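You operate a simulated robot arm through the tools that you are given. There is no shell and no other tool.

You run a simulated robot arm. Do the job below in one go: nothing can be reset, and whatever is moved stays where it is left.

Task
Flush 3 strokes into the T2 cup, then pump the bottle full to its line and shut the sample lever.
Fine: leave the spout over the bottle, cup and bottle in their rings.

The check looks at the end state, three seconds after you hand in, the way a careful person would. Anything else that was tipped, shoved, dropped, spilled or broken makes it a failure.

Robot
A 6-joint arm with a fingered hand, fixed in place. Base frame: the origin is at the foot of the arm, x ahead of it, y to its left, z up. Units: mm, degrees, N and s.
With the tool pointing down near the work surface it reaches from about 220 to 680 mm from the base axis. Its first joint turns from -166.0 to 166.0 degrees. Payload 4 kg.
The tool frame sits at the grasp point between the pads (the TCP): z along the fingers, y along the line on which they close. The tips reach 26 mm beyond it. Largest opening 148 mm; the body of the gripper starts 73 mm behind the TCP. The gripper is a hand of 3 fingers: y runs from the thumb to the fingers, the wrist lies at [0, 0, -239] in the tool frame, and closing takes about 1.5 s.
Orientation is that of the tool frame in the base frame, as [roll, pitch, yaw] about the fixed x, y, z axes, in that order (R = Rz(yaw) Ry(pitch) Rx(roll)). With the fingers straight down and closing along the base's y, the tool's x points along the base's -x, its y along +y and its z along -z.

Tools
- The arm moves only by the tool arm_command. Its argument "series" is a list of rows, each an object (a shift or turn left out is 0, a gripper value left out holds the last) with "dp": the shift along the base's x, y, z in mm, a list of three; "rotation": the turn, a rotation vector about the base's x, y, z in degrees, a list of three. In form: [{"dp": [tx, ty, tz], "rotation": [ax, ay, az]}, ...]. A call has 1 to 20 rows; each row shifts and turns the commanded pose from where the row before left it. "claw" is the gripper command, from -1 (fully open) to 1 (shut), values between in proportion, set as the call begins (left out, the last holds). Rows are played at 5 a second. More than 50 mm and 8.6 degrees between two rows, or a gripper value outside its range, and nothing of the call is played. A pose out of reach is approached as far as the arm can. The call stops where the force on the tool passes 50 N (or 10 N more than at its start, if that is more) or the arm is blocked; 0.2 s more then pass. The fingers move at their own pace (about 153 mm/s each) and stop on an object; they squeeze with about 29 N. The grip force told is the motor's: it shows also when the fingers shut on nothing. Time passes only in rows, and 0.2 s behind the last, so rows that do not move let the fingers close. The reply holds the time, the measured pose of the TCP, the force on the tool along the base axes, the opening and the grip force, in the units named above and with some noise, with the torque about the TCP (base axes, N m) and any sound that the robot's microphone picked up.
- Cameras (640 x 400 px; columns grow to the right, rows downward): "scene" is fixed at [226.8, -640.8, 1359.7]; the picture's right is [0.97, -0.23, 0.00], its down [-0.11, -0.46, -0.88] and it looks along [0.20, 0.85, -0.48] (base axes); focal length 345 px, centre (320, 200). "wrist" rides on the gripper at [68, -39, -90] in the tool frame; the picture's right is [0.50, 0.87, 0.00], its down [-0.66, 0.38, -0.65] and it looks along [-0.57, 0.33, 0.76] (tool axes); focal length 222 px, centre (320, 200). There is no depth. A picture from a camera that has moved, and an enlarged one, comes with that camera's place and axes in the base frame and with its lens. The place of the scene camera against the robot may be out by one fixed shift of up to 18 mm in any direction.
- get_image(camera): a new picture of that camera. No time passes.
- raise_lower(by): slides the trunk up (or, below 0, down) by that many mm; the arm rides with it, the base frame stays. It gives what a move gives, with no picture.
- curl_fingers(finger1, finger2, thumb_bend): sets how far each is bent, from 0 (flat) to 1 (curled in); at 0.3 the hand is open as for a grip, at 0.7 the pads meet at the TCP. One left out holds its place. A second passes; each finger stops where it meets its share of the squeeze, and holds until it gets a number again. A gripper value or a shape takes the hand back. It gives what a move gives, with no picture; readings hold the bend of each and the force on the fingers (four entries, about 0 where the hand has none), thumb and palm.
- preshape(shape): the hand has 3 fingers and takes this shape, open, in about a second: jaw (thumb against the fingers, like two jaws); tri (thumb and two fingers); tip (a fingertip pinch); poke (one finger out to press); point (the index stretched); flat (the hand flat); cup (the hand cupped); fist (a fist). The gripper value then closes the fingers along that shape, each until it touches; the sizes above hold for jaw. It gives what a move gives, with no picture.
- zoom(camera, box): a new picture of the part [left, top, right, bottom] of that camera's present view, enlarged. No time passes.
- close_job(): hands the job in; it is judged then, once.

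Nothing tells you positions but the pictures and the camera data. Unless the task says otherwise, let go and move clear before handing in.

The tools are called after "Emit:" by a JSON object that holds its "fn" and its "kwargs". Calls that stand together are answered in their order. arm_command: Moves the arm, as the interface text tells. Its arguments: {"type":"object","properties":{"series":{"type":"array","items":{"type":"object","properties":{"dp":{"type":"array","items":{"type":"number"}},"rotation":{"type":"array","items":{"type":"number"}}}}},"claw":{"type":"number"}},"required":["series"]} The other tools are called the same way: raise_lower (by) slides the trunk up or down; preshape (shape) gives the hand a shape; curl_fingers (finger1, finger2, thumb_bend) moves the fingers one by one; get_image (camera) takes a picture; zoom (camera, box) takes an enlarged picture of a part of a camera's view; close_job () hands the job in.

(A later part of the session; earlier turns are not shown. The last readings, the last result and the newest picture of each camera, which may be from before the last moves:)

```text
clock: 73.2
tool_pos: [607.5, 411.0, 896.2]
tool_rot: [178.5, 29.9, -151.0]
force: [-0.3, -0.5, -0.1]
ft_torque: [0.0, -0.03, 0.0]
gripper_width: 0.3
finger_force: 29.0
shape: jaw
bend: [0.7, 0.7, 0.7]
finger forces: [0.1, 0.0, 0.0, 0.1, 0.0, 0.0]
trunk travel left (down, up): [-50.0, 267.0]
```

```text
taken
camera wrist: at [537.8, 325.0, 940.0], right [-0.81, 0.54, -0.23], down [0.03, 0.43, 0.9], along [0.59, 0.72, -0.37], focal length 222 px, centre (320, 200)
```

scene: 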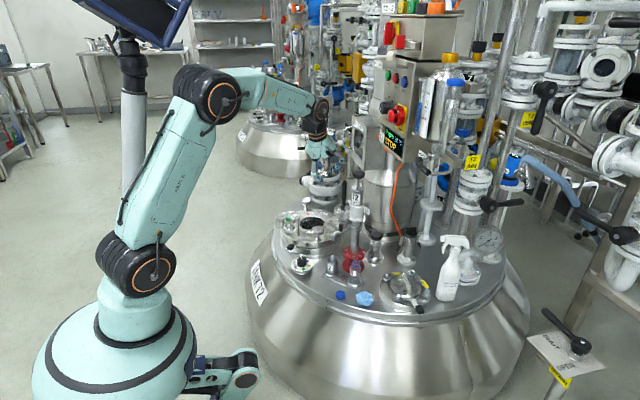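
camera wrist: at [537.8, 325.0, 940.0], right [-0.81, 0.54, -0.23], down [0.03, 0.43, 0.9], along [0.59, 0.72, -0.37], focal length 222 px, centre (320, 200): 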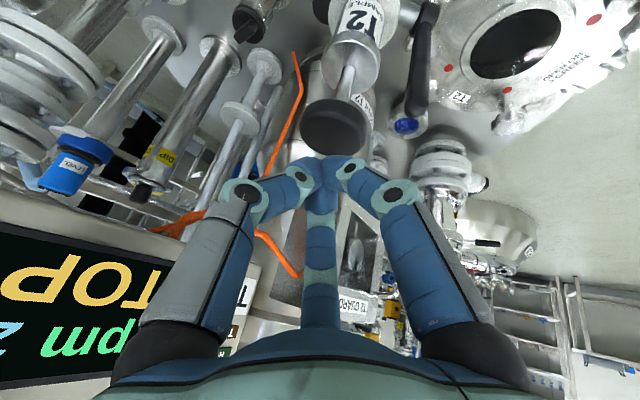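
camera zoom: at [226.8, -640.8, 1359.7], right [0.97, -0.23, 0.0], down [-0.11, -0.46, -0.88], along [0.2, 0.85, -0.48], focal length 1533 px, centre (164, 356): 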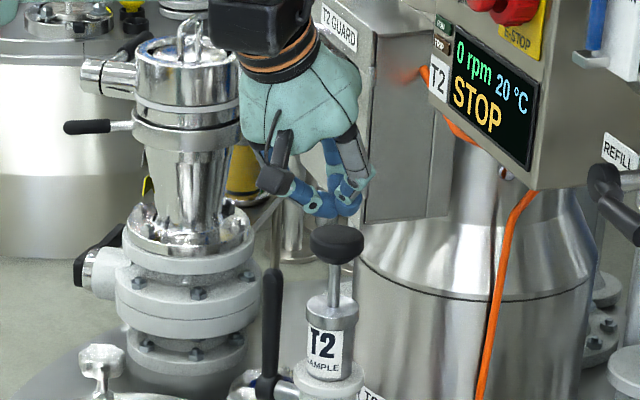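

The fingertips are aligned over the knob. First stroke into the bottle: full down, full up, then check the level.

Emit:
{"fn": "arm_command", "kwargs": {"series": [{"dp": [0, 0, -10]}, {"dp": [0, 0, -10]}, {"dp": [0, 0, -10]}, {"dp": [0, 0, -10]}, {"dp": [0, 0, -10]}, {"dp": [0, 0, -9.5]}, {"dp": [0, 0, 0]}]}}

Emit:
{"fn": "arm_command", "kwargs": {"series": [{"dp": [0, 0, 9.5]}, {"dp": [0, 0, 10]}, {"dp": [0, 0, 10]}, {"dp": [0, 0, 10]}, {"dp": [0, 0, 10]}, {"dp": [0, 0, 10]}, {"dp": [0, 0, 0]}, {"dp": [0, 0, 0]}]}}

Emit:
{"fn": "zoom", "kwargs": {"camera": "scene", "box": [350, 250, 375, 282]}}

Emit:
{"fn": "zoom", "kwargs": {"camera": "scene", "box": [346, 262, 378, 290]}}

Emit:
{"fn": "zoom", "kwargs": {"camera": "scene", "box": [320, 140, 390, 290]}}

```text
clock: 74.8
tool_pos: [604.8, 408.9, 838.2]
tool_rot: [178.4, 30.3, -151.1]
force: [-3.6, 2.9, 21.4]
ft_torque: [0.15, -0.13, 0.07]
gripper_width: 0.0
finger_force: 29.2
shape: jaw
bend: [0.7, 0.7, 0.7]
finger forces: [0.0, 0.0, 0.0, 0.0, 0.0, 0.0]
trunk travel left (down, up): [-50.0, 267.0]
```

```text
clock: 76.6
tool_pos: [605.1, 410.7, 892.2]
tool_rot: [178.5, 29.9, -151.0]
force: [0.5, 0.2, 0.2]
ft_torque: [0.0, 0.02, 0.01]
gripper_width: 0.0
finger_force: 28.9
shape: jaw
bend: [0.7, 0.7, 0.7]
finger forces: [0.0, 0.0, 0.0, 0.0, 0.0, 0.0]
trunk travel left (down, up): [-50.0, 267.0]
```

```text
12.50 times, centred on (362, 266) of scene
camera zoom: at [226.8, -640.8, 1359.7], right [0.97, -0.23, 0.0], down [-0.11, -0.46, -0.88], along [0.2, 0.85, -0.48], focal length 4311 px, centre (-211, -625)
```

zoom: 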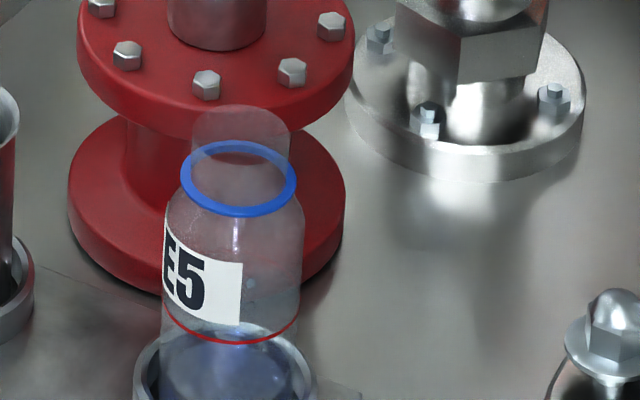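

```text
14.29 times, centred on (362, 276) of scene
camera zoom: at [226.8, -640.8, 1359.7], right [0.97, -0.23, 0.0], down [-0.11, -0.46, -0.88], along [0.2, 0.85, -0.48], focal length 4927 px, centre (-280, -886)
```

zoom: 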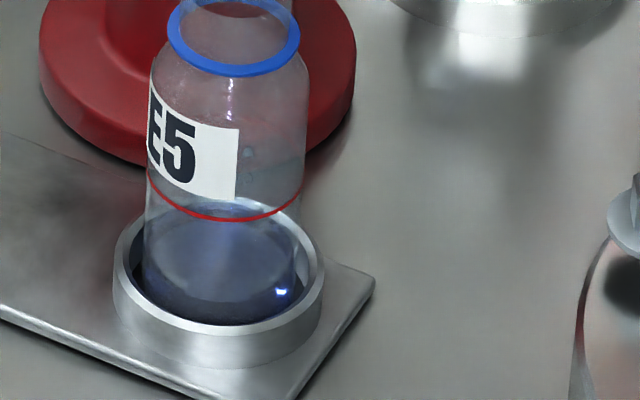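

```text
2.67 times, centred on (355, 215) of scene
camera zoom: at [226.8, -640.8, 1359.7], right [0.97, -0.23, 0.0], down [-0.11, -0.46, -0.88], along [0.2, 0.85, -0.48], focal length 920 px, centre (227, 160)
```

zoom: 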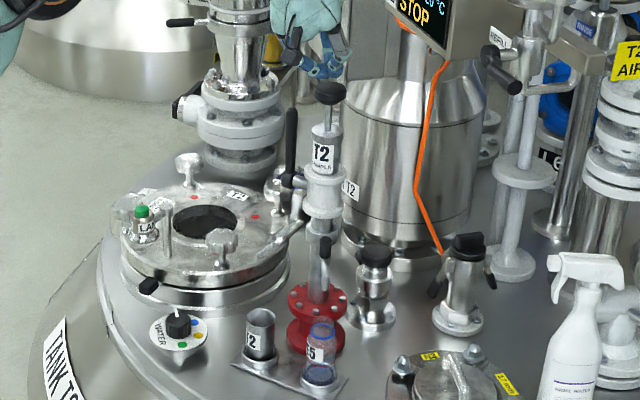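

The bottle shows bluish liquid about 9 mm deep after one stroke, with the line about 30 mm up, so it needs a bit over 3 strokes in total. Second bottle stroke now.

Emit:
{"fn": "arm_command", "kwargs": {"series": [{"dp": [0, 0, -10]}, {"dp": [0, 0, -10]}, {"dp": [0, 0, -10]}, {"dp": [0, 0, -10]}, {"dp": [0, 0, -10]}, {"dp": [0, 0, -7]}, {"dp": [0, 0, 0]}]}}

Emit:
{"fn": "arm_command", "kwargs": {"series": [{"dp": [0, 0, 9]}, {"dp": [0, 0, 10]}, {"dp": [0, 0, 10]}, {"dp": [0, 0, 10]}, {"dp": [0, 0, 10]}, {"dp": [0, 0, 10]}, {"dp": [0, 0, 0]}, {"dp": [0, 0, 0]}]}}

Emit:
{"fn": "zoom", "kwargs": {"camera": "scene", "box": [346, 262, 378, 290]}}

Emit:
{"fn": "zoom", "kwargs": {"camera": "scene", "box": [320, 140, 390, 290]}}

```text
clock: 78.2
tool_pos: [604.9, 410.4, 837.4]
tool_rot: [178.4, 30.1, -151.1]
force: [3.7, -1.9, 14.4]
ft_torque: [0.0, -0.23, -0.03]
gripper_width: 0.0
finger_force: 29.0
shape: jaw
bend: [0.7, 0.7, 0.7]
finger forces: [0.0, 0.1, 0.0, 0.0, 0.0, 0.0]
trunk travel left (down, up): [-50.0, 267.0]
```

```text
clock: 80.0
tool_pos: [607.1, 409.5, 895.0]
tool_rot: [178.5, 29.8, -151.0]
force: [-0.5, 0.1, 0.2]
ft_torque: [-0.02, 0.02, -0.04]
gripper_width: 0.2
finger_force: 29.1
shape: jaw
bend: [0.7, 0.7, 0.7]
finger forces: [0.1, 0.0, 0.0, 0.0, 0.0, 0.0]
trunk travel left (down, up): [-50.0, 267.0]
```

```text
14.29 times, centred on (362, 276) of scene
camera zoom: at [226.8, -640.8, 1359.7], right [0.97, -0.23, 0.0], down [-0.11, -0.46, -0.88], along [0.2, 0.85, -0.48], focal length 4927 px, centre (-280, -886)
```

zoom: 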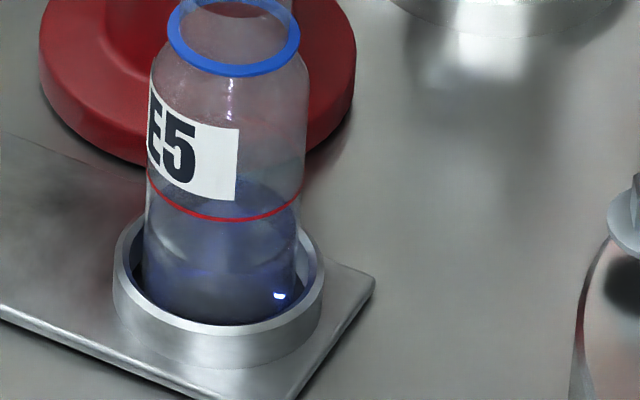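

```text
2.67 times, centred on (355, 215) of scene
camera zoom: at [226.8, -640.8, 1359.7], right [0.97, -0.23, 0.0], down [-0.11, -0.46, -0.88], along [0.2, 0.85, -0.48], focal length 920 px, centre (227, 160)
```

zoom: 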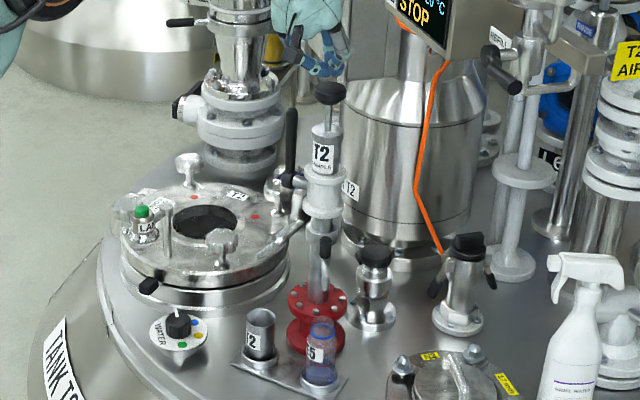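

The liquid's far edge rises about 27 px per stroke and needs about 28 px more to meet the line, so one more full stroke should do it.

Emit:
{"fn": "arm_command", "kwargs": {"series": [{"dp": [0, 0, -10]}, {"dp": [0, 0, -10]}, {"dp": [0, 0, -10]}, {"dp": [0, 0, -10]}, {"dp": [0, 0, -10]}, {"dp": [0, 0, -8.5]}, {"dp": [0, 0, 0]}]}}

Emit:
{"fn": "arm_command", "kwargs": {"series": [{"dp": [0, 0, 9]}, {"dp": [0, 0, 10]}, {"dp": [0, 0, 10]}, {"dp": [0, 0, 10]}, {"dp": [0, 0, 10]}, {"dp": [0, 0, 10]}, {"dp": [0, 0, 0]}, {"dp": [0, 0, 0]}]}}

Emit:
{"fn": "zoom", "kwargs": {"camera": "scene", "box": [346, 262, 378, 290]}}

Emit:
{"fn": "zoom", "kwargs": {"camera": "scene", "box": [352, 266, 372, 286]}}

```text
clock: 81.6
tool_pos: [607.2, 407.6, 837.8]
tool_rot: [178.5, 30.0, -151.1]
force: [1.2, 2.3, 7.7]
ft_torque: [0.11, -0.11, 0.06]
gripper_width: 0.1
finger_force: 28.9
shape: jaw
bend: [0.7, 0.7, 0.7]
finger forces: [0.0, 0.0, 0.1, 0.0, 0.0, 0.0]
trunk travel left (down, up): [-50.0, 267.0]
```

```text
clock: 83.4
tool_pos: [606.0, 409.6, 896.2]
tool_rot: [178.4, 29.8, -151.0]
force: [-0.5, 0.7, 0.2]
ft_torque: [0.0, 0.0, -0.03]
gripper_width: 0.0
finger_force: 28.9
shape: jaw
bend: [0.7, 0.7, 0.7]
finger forces: [0.0, 0.0, 0.1, 0.0, 0.0, 0.0]
trunk travel left (down, up): [-50.0, 267.0]
```

```text
14.29 times, centred on (362, 276) of scene
camera zoom: at [226.8, -640.8, 1359.7], right [0.97, -0.23, 0.0], down [-0.11, -0.46, -0.88], along [0.2, 0.85, -0.48], focal length 4927 px, centre (-280, -886)
```

zoom: 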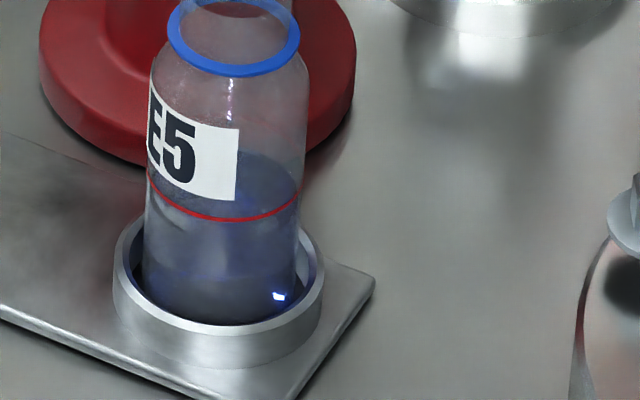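

```text
16.00 times, centred on (362, 276) of scene
camera zoom: at [226.8, -640.8, 1359.7], right [0.97, -0.23, 0.0], down [-0.11, -0.46, -0.88], along [0.2, 0.85, -0.48], focal length 5518 px, centre (-352, -1016)
```

zoom: 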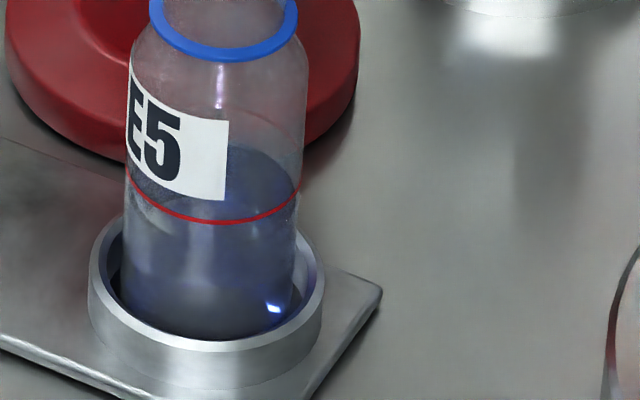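

The surface now appears level with the red line. I'll enlarge to check more precisely.

Emit:
{"fn": "zoom", "kwargs": {"camera": "scene", "box": [355, 268, 371, 280]}}

```text
16.00 times, centred on (363, 274) of scene
camera zoom: at [226.8, -640.8, 1359.7], right [0.97, -0.23, 0.0], down [-0.11, -0.46, -0.88], along [0.2, 0.85, -0.48], focal length 5518 px, centre (-368, -984)
```

zoom: 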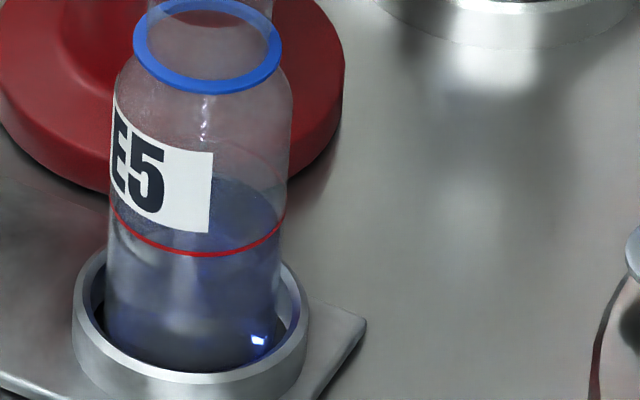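

The bottle is full to its line to within about 1 mm, and no more strokes are needed. Next is the lever. I'll open the fingers, turn the hand so it can cage the upright handle from above, and hover over it.

Emit:
{"fn": "arm_command", "kwargs": {"series": [{"dp": [-15, 10, 8]}, {"dp": [-15, 12, 8], "rotation": [0, 0, -6.33]}, {"dp": [-12, 8, 0], "rotation": [0, 0, -6.33]}, {"dp": [0, 0, 0], "rotation": [0, 0, -6.33]}, {"dp": [0, 0, 0], "rotation": [4.0, 4.46, 0]}, {"dp": [0, 0, 0], "rotation": [4.0, 4.46, 0]}, {"dp": [0, 0, 0]}], "claw": 0.1}}

Emit:
{"fn": "get_image", "kwargs": {"camera": "wrist"}}

Emit:
{"fn": "zoom", "kwargs": {"camera": "scene", "box": [300, 120, 400, 240]}}

```text
clock: 85.0
tool_pos: [564.5, 440.1, 909.5]
tool_rot: [168.3, 22.0, -174.5]
force: [-0.2, -0.2, 0.8]
ft_torque: [0.01, 0.02, 0.03]
gripper_width: 66.4
finger_force: 0.0
shape: jaw
bend: [0.39, 0.39, 0.7]
finger forces: [0.0, 0.0, 0.1, 0.0, 0.0, 0.0]
trunk travel left (down, up): [-50.0, 267.0]
```

```text
taken
camera wrist: at [477.4, 375.8, 960.8], right [-0.61, 0.79, -0.03], down [0.31, 0.27, 0.91], along [0.73, 0.55, -0.41], focal length 222 px, centre (320, 200)
```

wrist: 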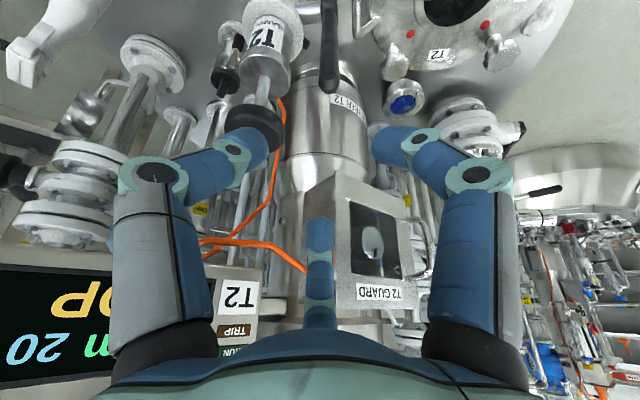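

```text
3.33 times, centred on (350, 180) of scene
camera zoom: at [226.8, -640.8, 1359.7], right [0.97, -0.23, 0.0], down [-0.11, -0.46, -0.88], along [0.2, 0.85, -0.48], focal length 1150 px, centre (220, 267)
```

zoom: 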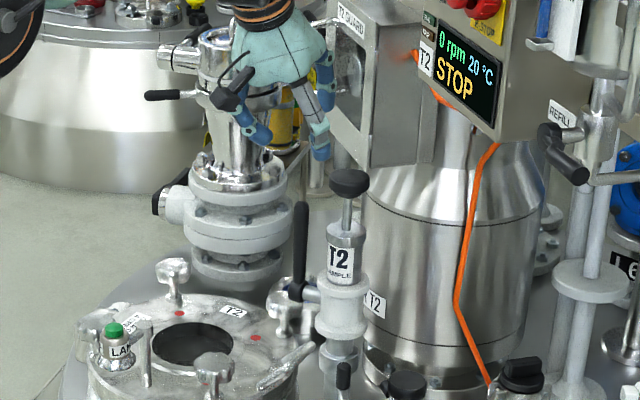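

Emit:
{"fn": "arm_command", "kwargs": {"series": [{"dp": [2, 5, -20]}, {"dp": [2, 5, -20]}, {"dp": [2, 4, -20]}, {"dp": [0, 0, 0]}], "claw": 0.25}}

Emit:
{"fn": "get_image", "kwargs": {"camera": "wrist"}}

Emit:
{"fn": "zoom", "kwargs": {"camera": "scene", "box": [310, 130, 390, 230]}}

```text
clock: 86.0
tool_pos: [571.8, 456.3, 849.3]
tool_rot: [168.2, 22.2, -174.4]
force: [-0.6, 0.3, 0.1]
ft_torque: [0.05, 0.01, 0.03]
gripper_width: 55.7
finger_force: 0.0
shape: jaw
bend: [0.77, 0.77, 0.7]
finger forces: [0.1, 0.0, 0.1, 0.1, 0.1, 0.1]
trunk travel left (down, up): [-50.0, 267.0]
```

```text
taken
camera wrist: at [484.1, 391.6, 900.4], right [-0.61, 0.79, -0.03], down [0.31, 0.27, 0.91], along [0.73, 0.55, -0.41], focal length 222 px, centre (320, 200)
```

wrist: 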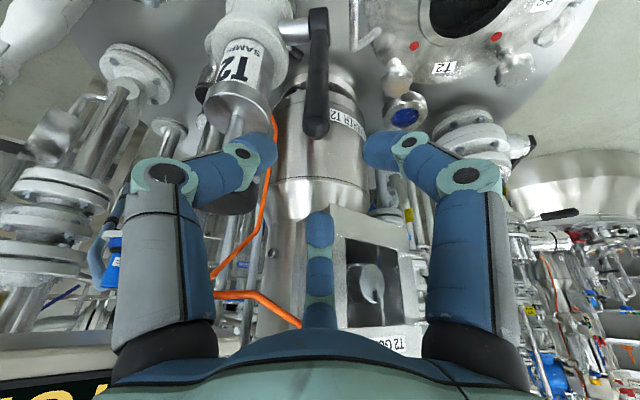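

```text
4.00 times, centred on (350, 180) of scene
camera zoom: at [226.8, -640.8, 1359.7], right [0.97, -0.23, 0.0], down [-0.11, -0.46, -0.88], along [0.2, 0.85, -0.48], focal length 1379 px, centre (200, 280)
```

zoom: 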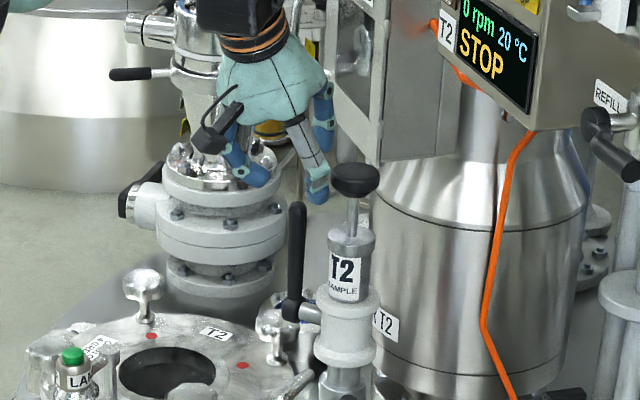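

Emit:
{"fn": "arm_command", "kwargs": {"series": [{"dp": [-0.5, -2, -15]}, {"dp": [-0.5, -2, -15]}, {"dp": [0, 0, -14]}, {"dp": [0, 0, 0]}]}}

Emit:
{"fn": "get_image", "kwargs": {"camera": "wrist"}}

Emit:
{"fn": "zoom", "kwargs": {"camera": "scene", "box": [320, 140, 380, 230]}}

```text
clock: 87.0
tool_pos: [568.9, 450.2, 807.4]
tool_rot: [168.2, 22.2, -174.5]
force: [0.4, -0.1, -1.3]
ft_torque: [0.01, -0.03, -0.03]
gripper_width: 55.9
finger_force: 0.0
shape: jaw
bend: [0.77, 0.77, 0.7]
finger forces: [0.0, 0.0, 0.1, 0.1, 0.0, 0.0]
trunk travel left (down, up): [-50.0, 267.0]
```

```text
taken
camera wrist: at [482.4, 385.4, 857.8], right [-0.61, 0.79, -0.03], down [0.31, 0.27, 0.91], along [0.73, 0.55, -0.41], focal length 222 px, centre (320, 200)
```

wrist: 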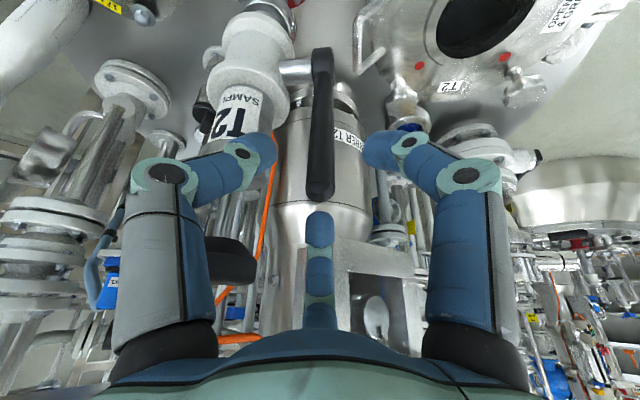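

```text
4.44 times, centred on (350, 185) of scene
camera zoom: at [226.8, -640.8, 1359.7], right [0.97, -0.23, 0.0], down [-0.11, -0.46, -0.88], along [0.2, 0.85, -0.48], focal length 1533 px, centre (187, 267)
```

zoom: 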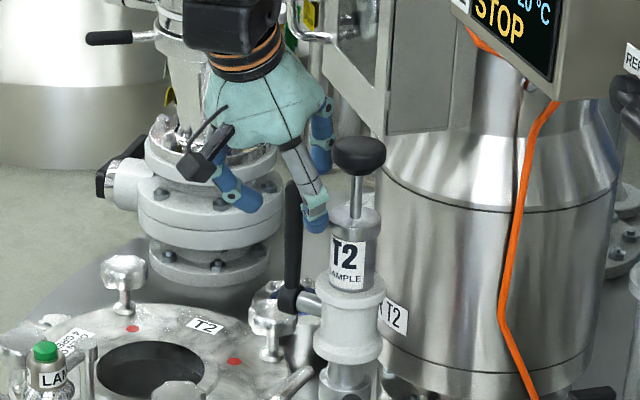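

The handle end is inside the cage. I'll narrow the fingers around it and pull inward along the arc.

Emit:
{"fn": "arm_command", "kwargs": {"series": [{"dp": [0, 0, 0]}, {"dp": [0, 0, 0]}, {"dp": [0, 0, 0]}, {"dp": [-9.8, -9.8, -1]}, {"dp": [-9.7, -9.7, -2.9]}, {"dp": [-9.3, -9.3, -4.7]}, {"dp": [0, 0, 0]}], "claw": 0.75}}

Emit:
{"fn": "get_image", "kwargs": {"camera": "wrist"}}

Emit:
{"fn": "zoom", "kwargs": {"camera": "scene", "box": [310, 140, 380, 240]}}

```text
clock: 88.6
tool_pos: [542.4, 422.3, 799.2]
tool_rot: [168.3, 22.3, -174.5]
force: [1.0, 0.0, 1.3]
ft_torque: [0.0, -0.04, -0.03]
gripper_width: 18.9
finger_force: 0.1
shape: jaw
bend: [0.74, 0.73, 0.7]
finger forces: [0.1, 1.7, 0.0, 0.1, 0.0, 0.1]
trunk travel left (down, up): [-50.0, 267.0]
```

```text
taken
camera wrist: at [454.3, 358.1, 850.2], right [-0.61, 0.79, -0.03], down [0.31, 0.27, 0.91], along [0.73, 0.55, -0.41], focal length 222 px, centre (320, 200)
```

wrist: 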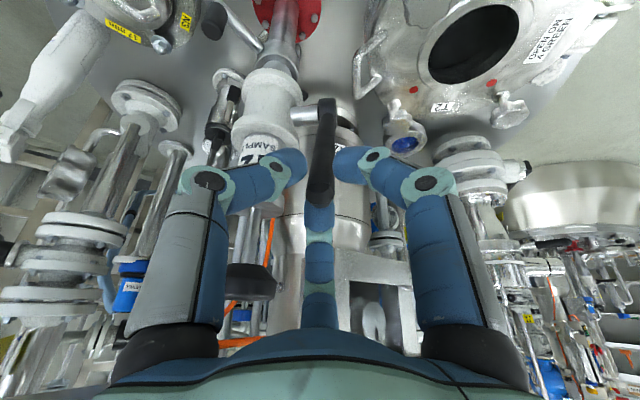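

```text
4.00 times, centred on (345, 190) of scene
camera zoom: at [226.8, -640.8, 1359.7], right [0.97, -0.23, 0.0], down [-0.11, -0.46, -0.88], along [0.2, 0.85, -0.48], focal length 1379 px, centre (220, 240)
```

zoom: 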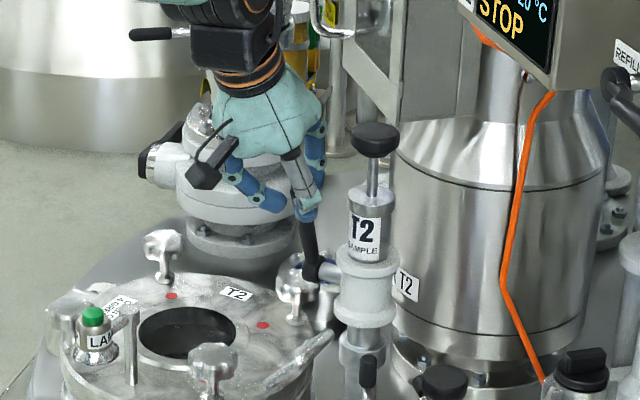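

The lever is coming down with the hand, so I'll continue the arc with a little extra tilt.

Emit:
{"fn": "arm_command", "kwargs": {"series": [{"dp": [-8.7, -8.7, -6.6]}, {"dp": [-8.0, -8.0, -8.2], "rotation": [2.2, -3.3, 0]}, {"dp": [-7.1, -7.1, -9.7], "rotation": [2.2, -3.3, 0]}, {"dp": [0, 0, 0]}]}}

Emit:
{"fn": "get_image", "kwargs": {"camera": "wrist"}}

Emit:
{"fn": "zoom", "kwargs": {"camera": "scene", "box": [310, 150, 380, 250]}}

```text
clock: 89.6
tool_pos: [516.1, 398.0, 773.9]
tool_rot: [164.0, 29.1, -176.2]
force: [0.6, 0.7, 1.1]
ft_torque: [-0.01, -0.06, -0.03]
gripper_width: 19.0
finger_force: 0.2
shape: jaw
bend: [0.74, 0.73, 0.7]
finger forces: [0.0, 1.5, 0.1, 0.1, 0.0, 0.0]
trunk travel left (down, up): [-50.0, 267.0]
```

```text
taken
camera wrist: at [425.2, 330.4, 808.8], right [-0.6, 0.8, -0.03], down [0.2, 0.2, 0.96], along [0.77, 0.57, -0.28], focal length 222 px, centre (320, 200)
```

wrist: 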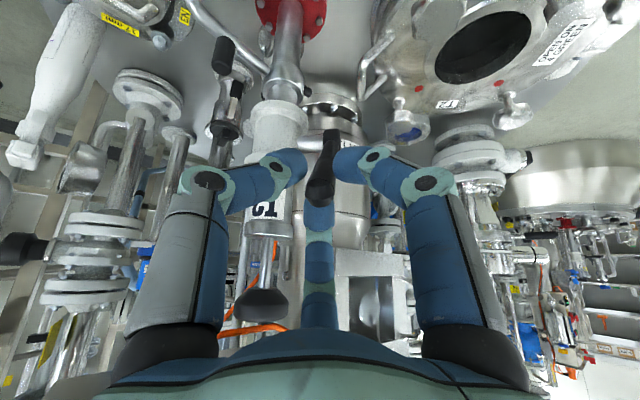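

```text
4.00 times, centred on (345, 200) of scene
camera zoom: at [226.8, -640.8, 1359.7], right [0.97, -0.23, 0.0], down [-0.11, -0.46, -0.88], along [0.2, 0.85, -0.48], focal length 1379 px, centre (220, 200)
```

zoom: 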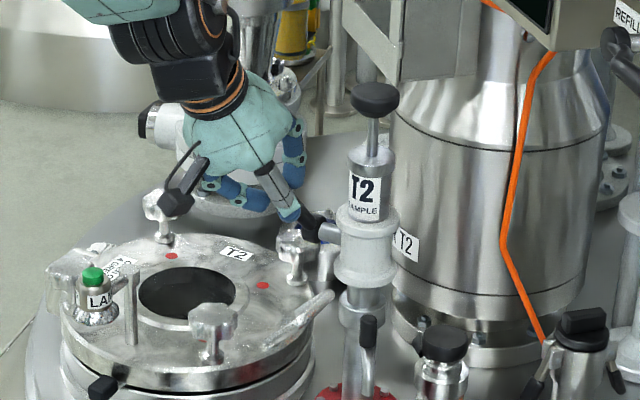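

The lever is down to about 43°. I'll release, retreat, close into a beak and push it the rest of the way from above.

Emit:
{"fn": "arm_command", "kwargs": {"series": [{"dp": [0, 0, 0]}, {"dp": [0, 0, 0]}, {"dp": [-10, -7, 19]}, {"dp": [-10, -7, 20]}, {"dp": [-11, -7, 20], "rotation": [-2.2, 3.3, 0]}, {"dp": [0, 0, 10], "rotation": [-2.2, 3.3, 0]}, {"dp": [0, 0, 0]}], "claw": 0.25}}

Emit:
{"fn": "arm_command", "kwargs": {"series": [{"dp": [0, 0, 0]}, {"dp": [0, 0, 0]}, {"dp": [0, 0, 0]}, {"dp": [0, 0, 0]}], "claw": 1.0}}

Emit:
{"fn": "get_image", "kwargs": {"camera": "wrist"}}

Emit:
{"fn": "zoom", "kwargs": {"camera": "scene", "box": [310, 150, 380, 250]}}

```text
clock: 91.2
tool_pos: [486.6, 376.4, 843.2]
tool_rot: [168.3, 22.1, -174.4]
force: [-0.5, 0.5, 0.9]
ft_torque: [0.0, 0.03, -0.01]
gripper_width: 55.1
finger_force: 0.1
shape: jaw
bend: [0.77, 0.77, 0.7]
finger forces: [0.0, 0.1, 0.0, 0.0, 0.0, 0.1]
trunk travel left (down, up): [-50.0, 267.0]
```

```text
clock: 92.2
tool_pos: [487.7, 376.9, 842.5]
tool_rot: [168.2, 22.3, -174.6]
force: [0.1, -1.3, -0.4]
ft_torque: [-0.01, -0.01, 0.0]
gripper_width: 0.0
finger_force: 28.9
shape: jaw
bend: [0.7, 0.7, 0.7]
finger forces: [0.0, 0.0, 0.1, 0.0, 0.0, 0.1]
trunk travel left (down, up): [-50.0, 267.0]
```

```text
taken
camera wrist: at [399.7, 312.0, 893.4], right [-0.61, 0.79, -0.03], down [0.31, 0.27, 0.91], along [0.73, 0.55, -0.41], focal length 222 px, centre (320, 200)
```

wrist: 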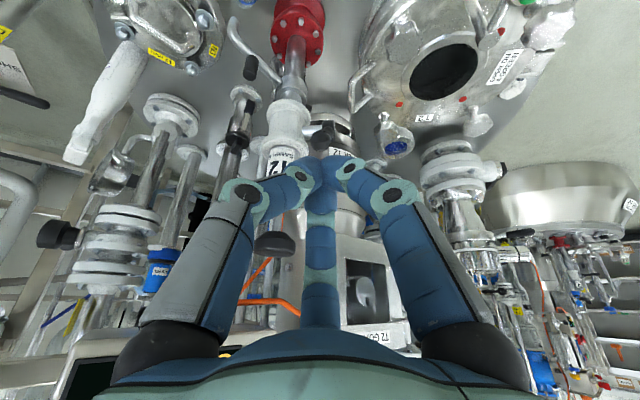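

```text
4.00 times, centred on (345, 200) of scene
camera zoom: at [226.8, -640.8, 1359.7], right [0.97, -0.23, 0.0], down [-0.11, -0.46, -0.88], along [0.2, 0.85, -0.48], focal length 1379 px, centre (220, 200)
```

zoom: 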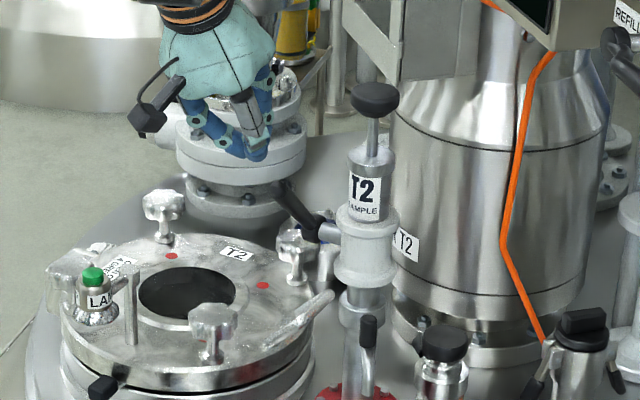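

Emit:
{"fn": "arm_command", "kwargs": {"series": [{"dp": [28, 25, 0]}, {"dp": [28.6, 26, 0]}, {"dp": [0, 0, -18]}, {"dp": [-2.8, -2.8, -18]}, {"dp": [-8.0, -8.0, -6.5]}, {"dp": [-7.4, -7.4, -7]}, {"dp": [0, 0, 0]}]}}

Emit:
{"fn": "zoom", "kwargs": {"camera": "scene", "box": [310, 150, 380, 250]}}

Emit:
{"fn": "get_image", "kwargs": {"camera": "wrist"}}

```text
clock: 93.8
tool_pos: [523.7, 411.3, 793.0]
tool_rot: [168.2, 21.9, -174.5]
force: [0.4, -0.4, -0.5]
ft_torque: [0.02, -0.01, -0.01]
gripper_width: 0.0
finger_force: 28.9
shape: jaw
bend: [0.7, 0.7, 0.7]
finger forces: [0.0, 0.0, 0.0, 0.0, 0.0, 0.0]
trunk travel left (down, up): [-50.0, 267.0]
```

```text
4.00 times, centred on (345, 200) of scene
camera zoom: at [226.8, -640.8, 1359.7], right [0.97, -0.23, 0.0], down [-0.11, -0.46, -0.88], along [0.2, 0.85, -0.48], focal length 1379 px, centre (220, 200)
```

zoom: 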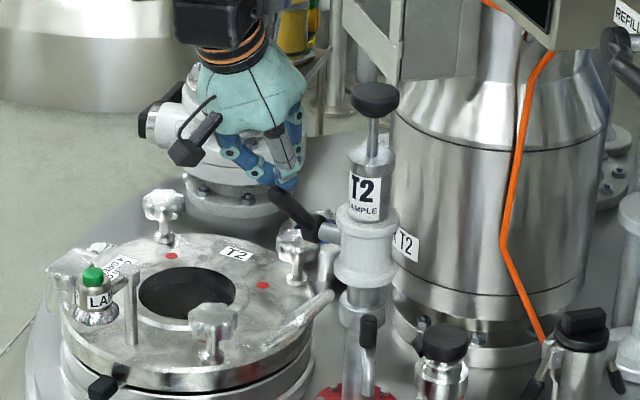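

```text
taken
camera wrist: at [437.1, 345.2, 842.6], right [-0.61, 0.79, -0.03], down [0.31, 0.27, 0.91], along [0.73, 0.55, -0.41], focal length 222 px, centre (320, 200)
```

wrist: 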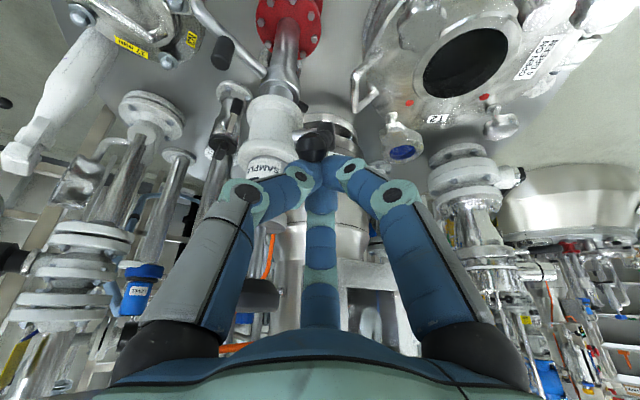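

Emit:
{"fn": "arm_command", "kwargs": {"series": [{"dp": [-6.6, -6.6, -8.4]}, {"dp": [-5.7, -5.7, -9.7]}, {"dp": [-4.7, -4.7, -10.6]}, {"dp": [-3.6, -3.6, -11.5]}, {"dp": [0, 0, 0]}]}}

Emit:
{"fn": "zoom", "kwargs": {"camera": "scene", "box": [310, 150, 380, 250]}}

Emit:
{"fn": "get_image", "kwargs": {"camera": "wrist"}}

```text
clock: 95.0
tool_pos: [503.8, 389.5, 751.4]
tool_rot: [168.4, 22.1, -174.4]
force: [-0.4, -0.2, -0.5]
ft_torque: [0.01, -0.01, 0.01]
gripper_width: 0.0
finger_force: 29.2
shape: jaw
bend: [0.7, 0.7, 0.7]
finger forces: [0.0, 0.0, 0.0, 0.0, 0.0, 0.0]
trunk travel left (down, up): [-50.0, 267.0]
```

```text
4.00 times, centred on (345, 200) of scene
camera zoom: at [226.8, -640.8, 1359.7], right [0.97, -0.23, 0.0], down [-0.11, -0.46, -0.88], along [0.2, 0.85, -0.48], focal length 1379 px, centre (220, 200)
```

zoom: 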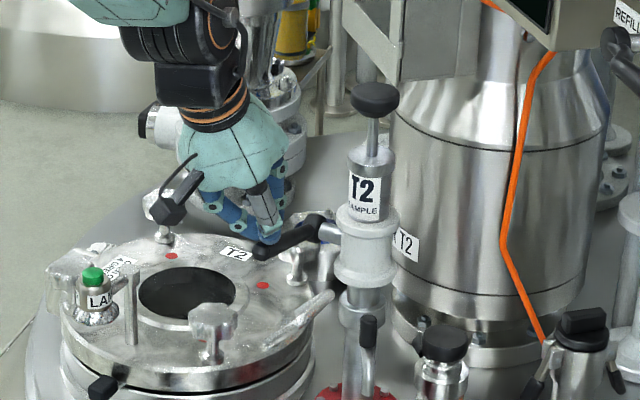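

```text
taken
camera wrist: at [416.5, 323.7, 802.2], right [-0.61, 0.79, -0.03], down [0.31, 0.27, 0.91], along [0.73, 0.55, -0.41], focal length 222 px, centre (320, 200)
```

wrist: 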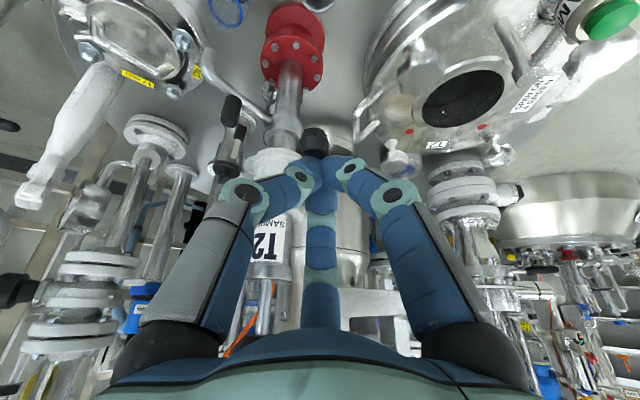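

Emit:
{"fn": "arm_command", "kwargs": {"series": [{"dp": [-2.0, -2.0, -8]}, {"dp": [-0.6, -0.6, -5]}, {"dp": [0, 0, -4]}, {"dp": [0, 0, 0]}]}}

Emit:
{"fn": "zoom", "kwargs": {"camera": "scene", "box": [310, 150, 380, 250]}}

```text
clock: 96.0
tool_pos: [499.5, 384.5, 735.6]
tool_rot: [168.4, 22.1, -174.4]
force: [0.6, 0.6, 0.0]
ft_torque: [0.0, 0.03, 0.01]
gripper_width: 0.0
finger_force: 29.2
shape: jaw
bend: [0.7, 0.7, 0.7]
finger forces: [0.0, 0.1, 0.0, 0.1, 0.0, 0.1]
trunk travel left (down, up): [-50.0, 267.0]
```

```text
4.00 times, centred on (345, 200) of scene
camera zoom: at [226.8, -640.8, 1359.7], right [0.97, -0.23, 0.0], down [-0.11, -0.46, -0.88], along [0.2, 0.85, -0.48], focal length 1379 px, centre (220, 200)
```

zoom: 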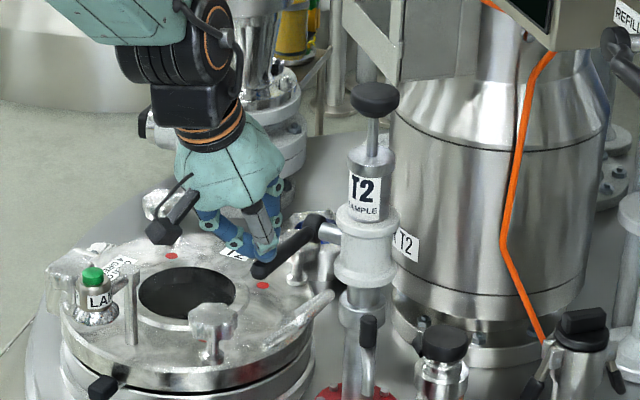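

Emit:
{"fn": "arm_command", "kwargs": {"series": [{"dp": [0, 0, -3]}, {"dp": [0, 0, -3]}, {"dp": [0, 0, 0]}]}}

Emit:
{"fn": "zoom", "kwargs": {"camera": "scene", "box": [310, 150, 380, 250]}}

```text
clock: 96.8
tool_pos: [500.0, 385.2, 729.4]
tool_rot: [168.3, 22.2, -174.6]
force: [-0.3, -0.8, -0.3]
ft_torque: [-0.01, 0.0, 0.02]
gripper_width: 0.1
finger_force: 29.0
shape: jaw
bend: [0.7, 0.7, 0.7]
finger forces: [0.0, 0.0, 0.0, 0.0, 0.1, 0.0]
trunk travel left (down, up): [-50.0, 267.0]
```

```text
4.00 times, centred on (345, 200) of scene
camera zoom: at [226.8, -640.8, 1359.7], right [0.97, -0.23, 0.0], down [-0.11, -0.46, -0.88], along [0.2, 0.85, -0.48], focal length 1379 px, centre (220, 200)
```

zoom: 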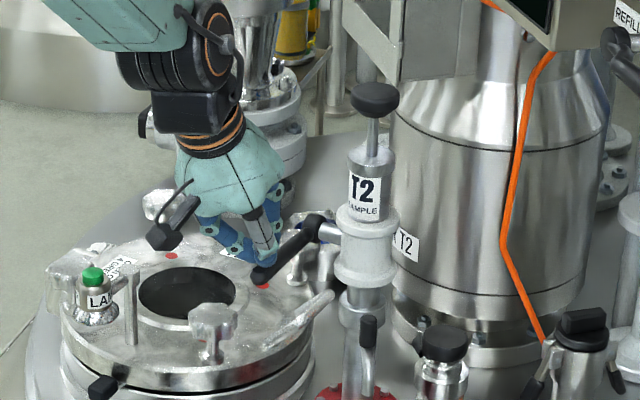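

The handle is back to its original horizontal position in the image. I'll nudge a little more to feel the stop.

Emit:
{"fn": "arm_command", "kwargs": {"series": [{"dp": [0, 0, -2]}, {"dp": [0, 0, -2]}, {"dp": [0, 0, 0]}]}}

Emit:
{"fn": "zoom", "kwargs": {"camera": "scene", "box": [310, 170, 390, 250]}}

```text
clock: 97.6
tool_pos: [499.9, 385.8, 727.5]
tool_rot: [168.1, 22.4, -174.5]
force: [-0.2, -1.5, 10.6]
ft_torque: [0.0, -0.05, 0.0]
gripper_width: 0.0
finger_force: 29.0
shape: jaw
bend: [0.7, 0.7, 0.7]
finger forces: [0.0, 0.1, 0.0, 0.0, 0.0, 0.1]
trunk travel left (down, up): [-50.0, 267.0]
```

```text
5.00 times, centred on (350, 210) of scene
camera zoom: at [226.8, -640.8, 1359.7], right [0.97, -0.23, 0.0], down [-0.11, -0.46, -0.88], along [0.2, 0.85, -0.48], focal length 1724 px, centre (170, 150)
```

zoom: 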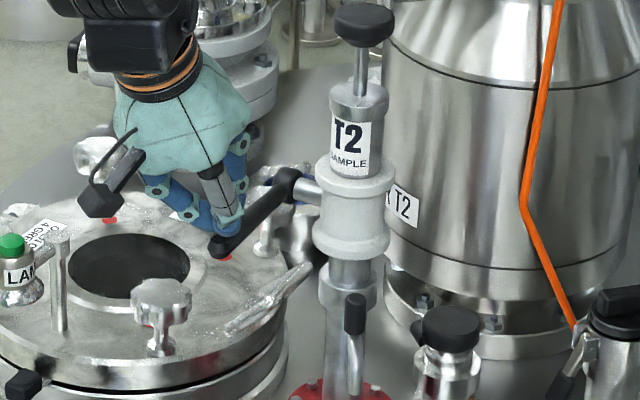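

The lever is firmly on its shut stop with about 10 N of reaction. I'll lift straight off it and move clear, then check the bottle and spout.

Emit:
{"fn": "arm_command", "kwargs": {"series": [{"dp": [0, 0, 20]}, {"dp": [0, 0, 30]}, {"dp": [-15, -15, 40]}, {"dp": [-20, -20, 40]}, {"dp": [-20, -20, 40]}, {"dp": [0, 0, 0]}]}}

Emit:
{"fn": "get_image", "kwargs": {"camera": "wrist"}}

Emit:
{"fn": "zoom", "kwargs": {"camera": "scene", "box": [310, 160, 400, 300]}}

Emit:
{"fn": "zoom", "kwargs": {"camera": "scene", "box": [346, 262, 378, 290]}}

```text
clock: 99.0
tool_pos: [444.9, 332.7, 895.0]
tool_rot: [168.3, 22.1, -174.4]
force: [-0.3, 0.3, 0.4]
ft_torque: [-0.01, -0.02, 0.0]
gripper_width: 0.0
finger_force: 28.9
shape: jaw
bend: [0.7, 0.7, 0.7]
finger forces: [0.0, 0.0, 0.1, 0.1, 0.0, 0.0]
trunk travel left (down, up): [-50.0, 267.0]
```

```text
taken
camera wrist: at [357.1, 267.5, 945.4], right [-0.61, 0.79, -0.03], down [0.31, 0.27, 0.91], along [0.73, 0.55, -0.41], focal length 222 px, centre (320, 200)
```

wrist: 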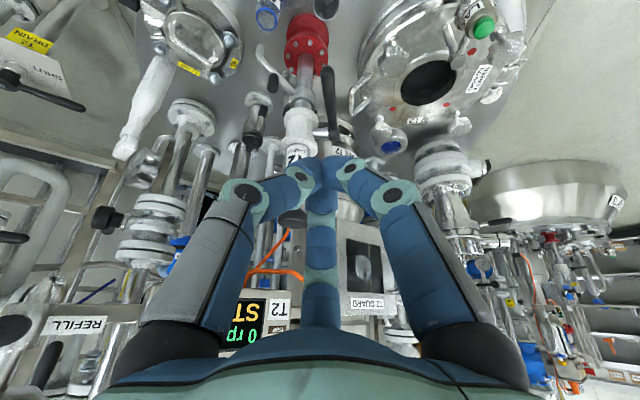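

```text
2.86 times, centred on (355, 230) of scene
camera zoom: at [226.8, -640.8, 1359.7], right [0.97, -0.23, 0.0], down [-0.11, -0.46, -0.88], along [0.2, 0.85, -0.48], focal length 985 px, centre (220, 114)
```

zoom: 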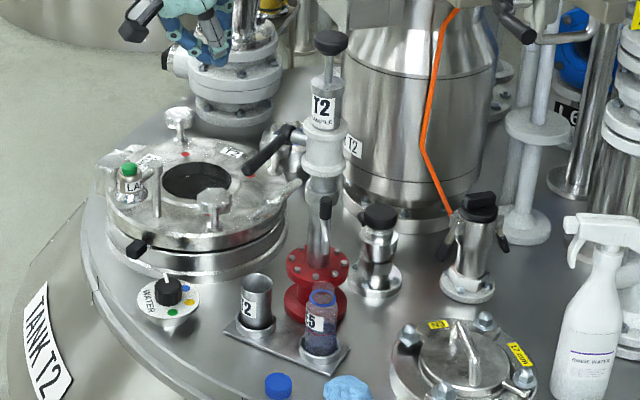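

```text
14.29 times, centred on (362, 276) of scene
camera zoom: at [226.8, -640.8, 1359.7], right [0.97, -0.23, 0.0], down [-0.11, -0.46, -0.88], along [0.2, 0.85, -0.48], focal length 4927 px, centre (-280, -886)
```

zoom: 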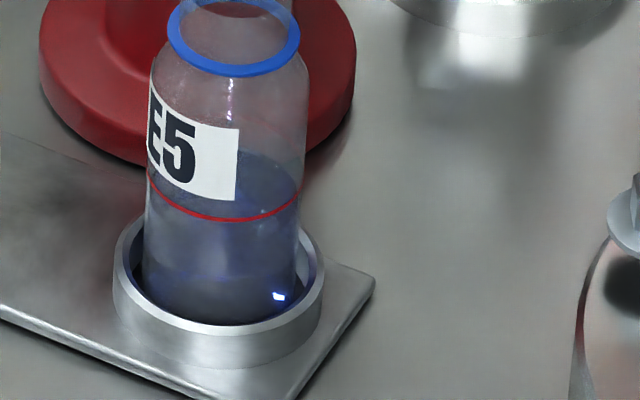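

Emit:
{"fn": "zoom", "kwargs": {"camera": "wrist", "box": [245, 0, 295, 40]}}

```text
10.00 times, centred on (270, 20) of wrist
camera zoom: at [357.1, 267.5, 945.4], right [-0.61, 0.79, -0.03], down [0.31, 0.27, 0.91], along [0.73, 0.55, -0.41], focal length 2221 px, centre (820, 2000)
```

zoom: 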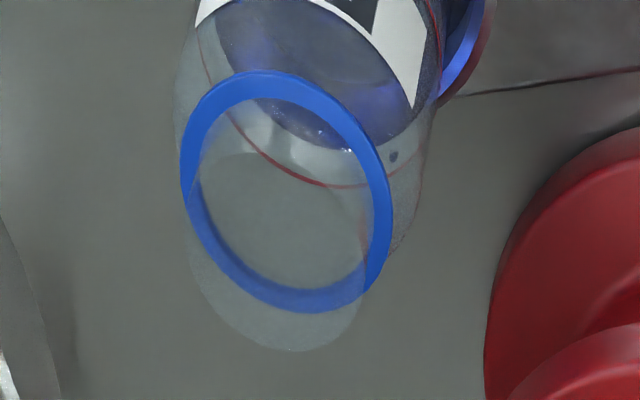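

In this steeper view the liquid surface looks below the red ring, so the fill may be short of the line. I need a better side look at the bottle before I finish.

Emit:
{"fn": "zoom", "kwargs": {"camera": "wrist", "box": [250, 0, 290, 25]}}

Emit:
{"fn": "zoom", "kwargs": {"camera": "scene", "box": [352, 272, 372, 286]}}

```text
16.00 times, centred on (270, 12) of wrist
camera zoom: at [357.1, 267.5, 945.4], right [-0.61, 0.79, -0.03], down [0.31, 0.27, 0.91], along [0.73, 0.55, -0.41], focal length 3554 px, centre (1120, 3200)
```

zoom: 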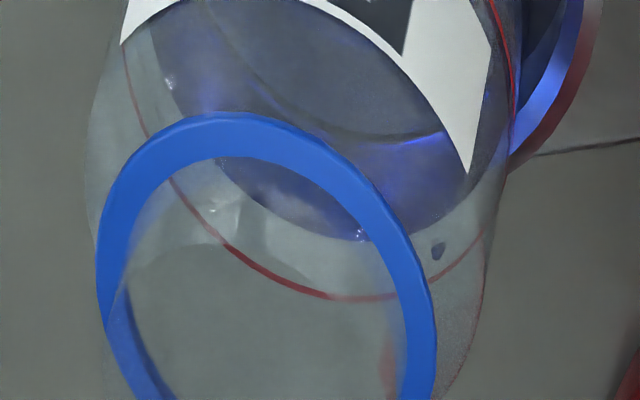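

```text
16.00 times, centred on (362, 279) of scene
camera zoom: at [226.8, -640.8, 1359.7], right [0.97, -0.23, 0.0], down [-0.11, -0.46, -0.88], along [0.2, 0.85, -0.48], focal length 5518 px, centre (-352, -1064)
```

zoom: 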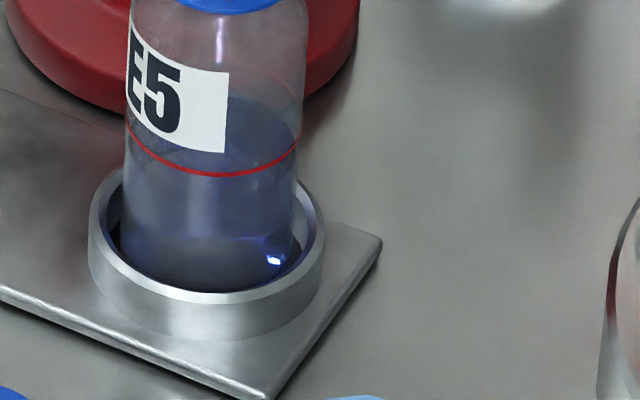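

Both views suggest the level is a few mm under the line. I'll move the hand out to the open side of the tank (-y), hand open, so the wrist camera can look at the bottle from a lower angle.

Emit:
{"fn": "arm_command", "kwargs": {"series": [{"dp": [7, -14, -5], "rotation": [-4.7, 6.9, 0]}, {"dp": [7, -15, -5], "rotation": [-4.7, 6.9, 0]}, {"dp": [7, -15, -5], "rotation": [-4.7, 6.9, 0]}, {"dp": [7, -15, -5], "rotation": [0, 0, 8.33]}, {"dp": [7, -15, -8], "rotation": [0, 0, 8.33]}, {"dp": [7, -15, -8], "rotation": [0, 0, 8.33]}, {"dp": [7, -15, -8], "rotation": [0, 0, 8.33]}, {"dp": [7, -15, -8], "rotation": [0, 0, 8.33]}, {"dp": [7, -15, -8], "rotation": [0, 0, 8.33]}, {"dp": [8, -15, -8], "rotation": [6.5, -3.75, 0]}, {"dp": [8, -15, -8], "rotation": [6.5, -3.75, 0]}, {"dp": [8, -15, -8], "rotation": [6.5, -3.75, 0]}, {"dp": [8, -14, -8], "rotation": [6.5, -3.75, 0]}, {"dp": [0, 0, 0]}], "claw": -1.0}}

Emit:
{"fn": "get_image", "kwargs": {"camera": "wrist"}}

Emit:
{"fn": "get_image", "kwargs": {"camera": "scene"}}

```text
clock: 102.0
tool_pos: [541.0, 138.6, 803.4]
tool_rot: [178.8, 30.0, -122.6]
force: [0.3, 0.1, 0.1]
ft_torque: [-0.02, 0.02, 0.02]
gripper_width: 147.8
finger_force: 0.0
shape: jaw
bend: [0.3, 0.3, 0.3]
finger forces: [0.1, 0.1, 0.0, 0.1, 0.0, 0.0]
trunk travel left (down, up): [-50.0, 267.0]
```

```text
taken
camera wrist: at [520.0, 30.4, 848.7], right [-0.97, 0.09, -0.23], down [-0.18, 0.4, 0.9], along [0.18, 0.91, -0.37], focal length 222 px, centre (320, 200)
```

wrist: 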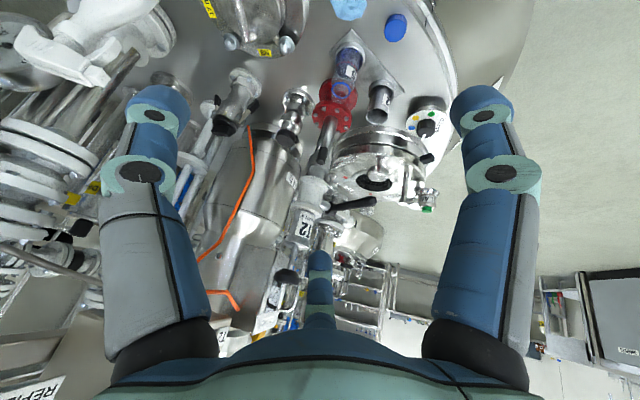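

```text
taken
```

scene: 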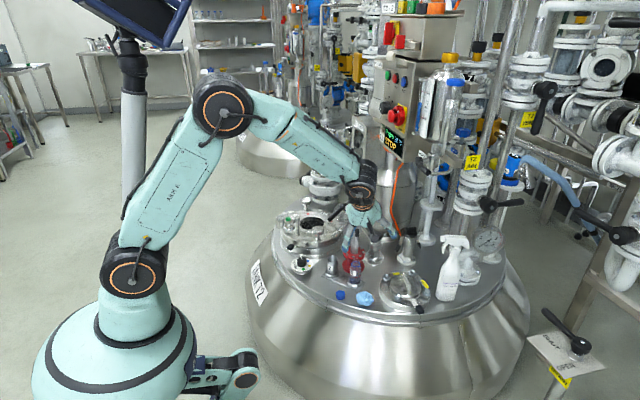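

Emit:
{"fn": "arm_command", "kwargs": {"series": [{"dp": [0, 0, -35]}, {"dp": [0, 0, -35]}, {"dp": [0, 0, -35]}, {"dp": [0, 0, -30]}, {"dp": [0, 0, 0]}]}}

Emit:
{"fn": "get_image", "kwargs": {"camera": "wrist"}}

```text
clock: 103.2
tool_pos: [574.8, 181.8, 714.8]
tool_rot: [178.7, 29.0, -122.8]
force: [0.4, 0.7, -0.7]
ft_torque: [-0.01, -0.03, 0.02]
gripper_width: 148.0
finger_force: 0.1
shape: jaw
bend: [0.3, 0.3, 0.3]
finger forces: [0.0, 0.1, 0.0, 0.0, 0.0, 0.0]
out of reach, approached as far as the arm can: row 1, 2, 3, 4
trunk travel left (down, up): [-50.0, 267.0]
```

```text
taken
camera wrist: at [554.0, 73.5, 760.6], right [-0.97, 0.09, -0.22], down [-0.17, 0.41, 0.9], along [0.18, 0.91, -0.38], focal length 222 px, centre (320, 200)
```

wrist: 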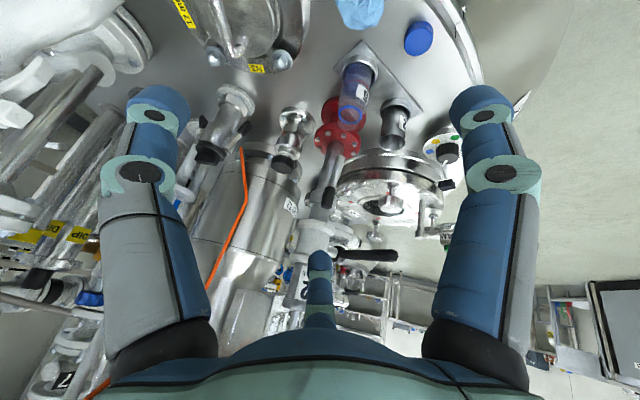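

That's another joint limit, so I'll stop lowering. The bottle is in clear view from here, so I'll zoom in.

Emit:
{"fn": "zoom", "kwargs": {"camera": "wrist", "box": [330, 55, 385, 135]}}

Emit:
{"fn": "zoom", "kwargs": {"camera": "wrist", "box": [335, 60, 380, 105]}}

```text
5.00 times, centred on (358, 95) of wrist
camera zoom: at [554.0, 73.5, 760.6], right [-0.97, 0.09, -0.22], down [-0.17, 0.41, 0.9], along [0.18, 0.91, -0.38], focal length 1111 px, centre (132, 725)
```

zoom: 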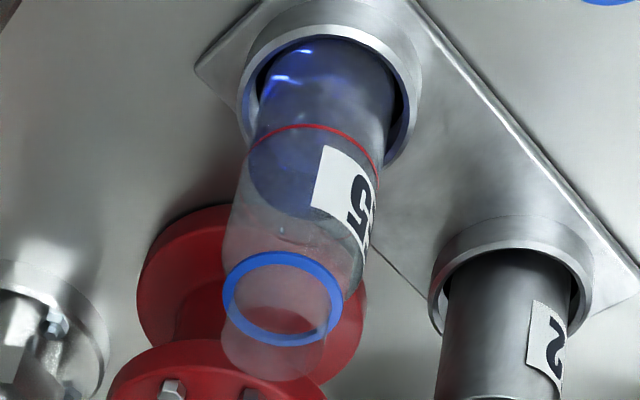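

```text
8.89 times, centred on (358, 82) of wrist
camera zoom: at [554.0, 73.5, 760.6], right [-0.97, 0.09, -0.22], down [-0.17, 0.41, 0.9], along [0.18, 0.91, -0.38], focal length 1974 px, centre (-13, 1244)
```

zoom: 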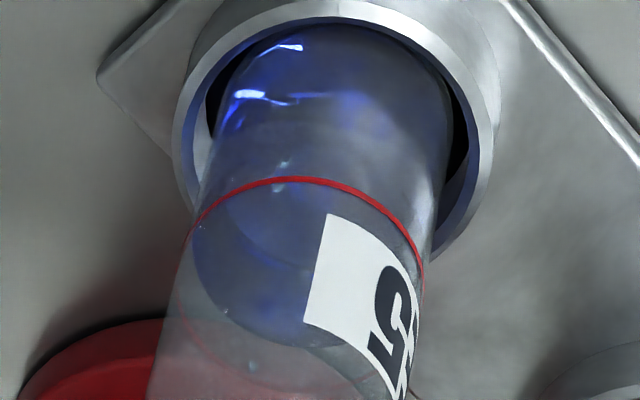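

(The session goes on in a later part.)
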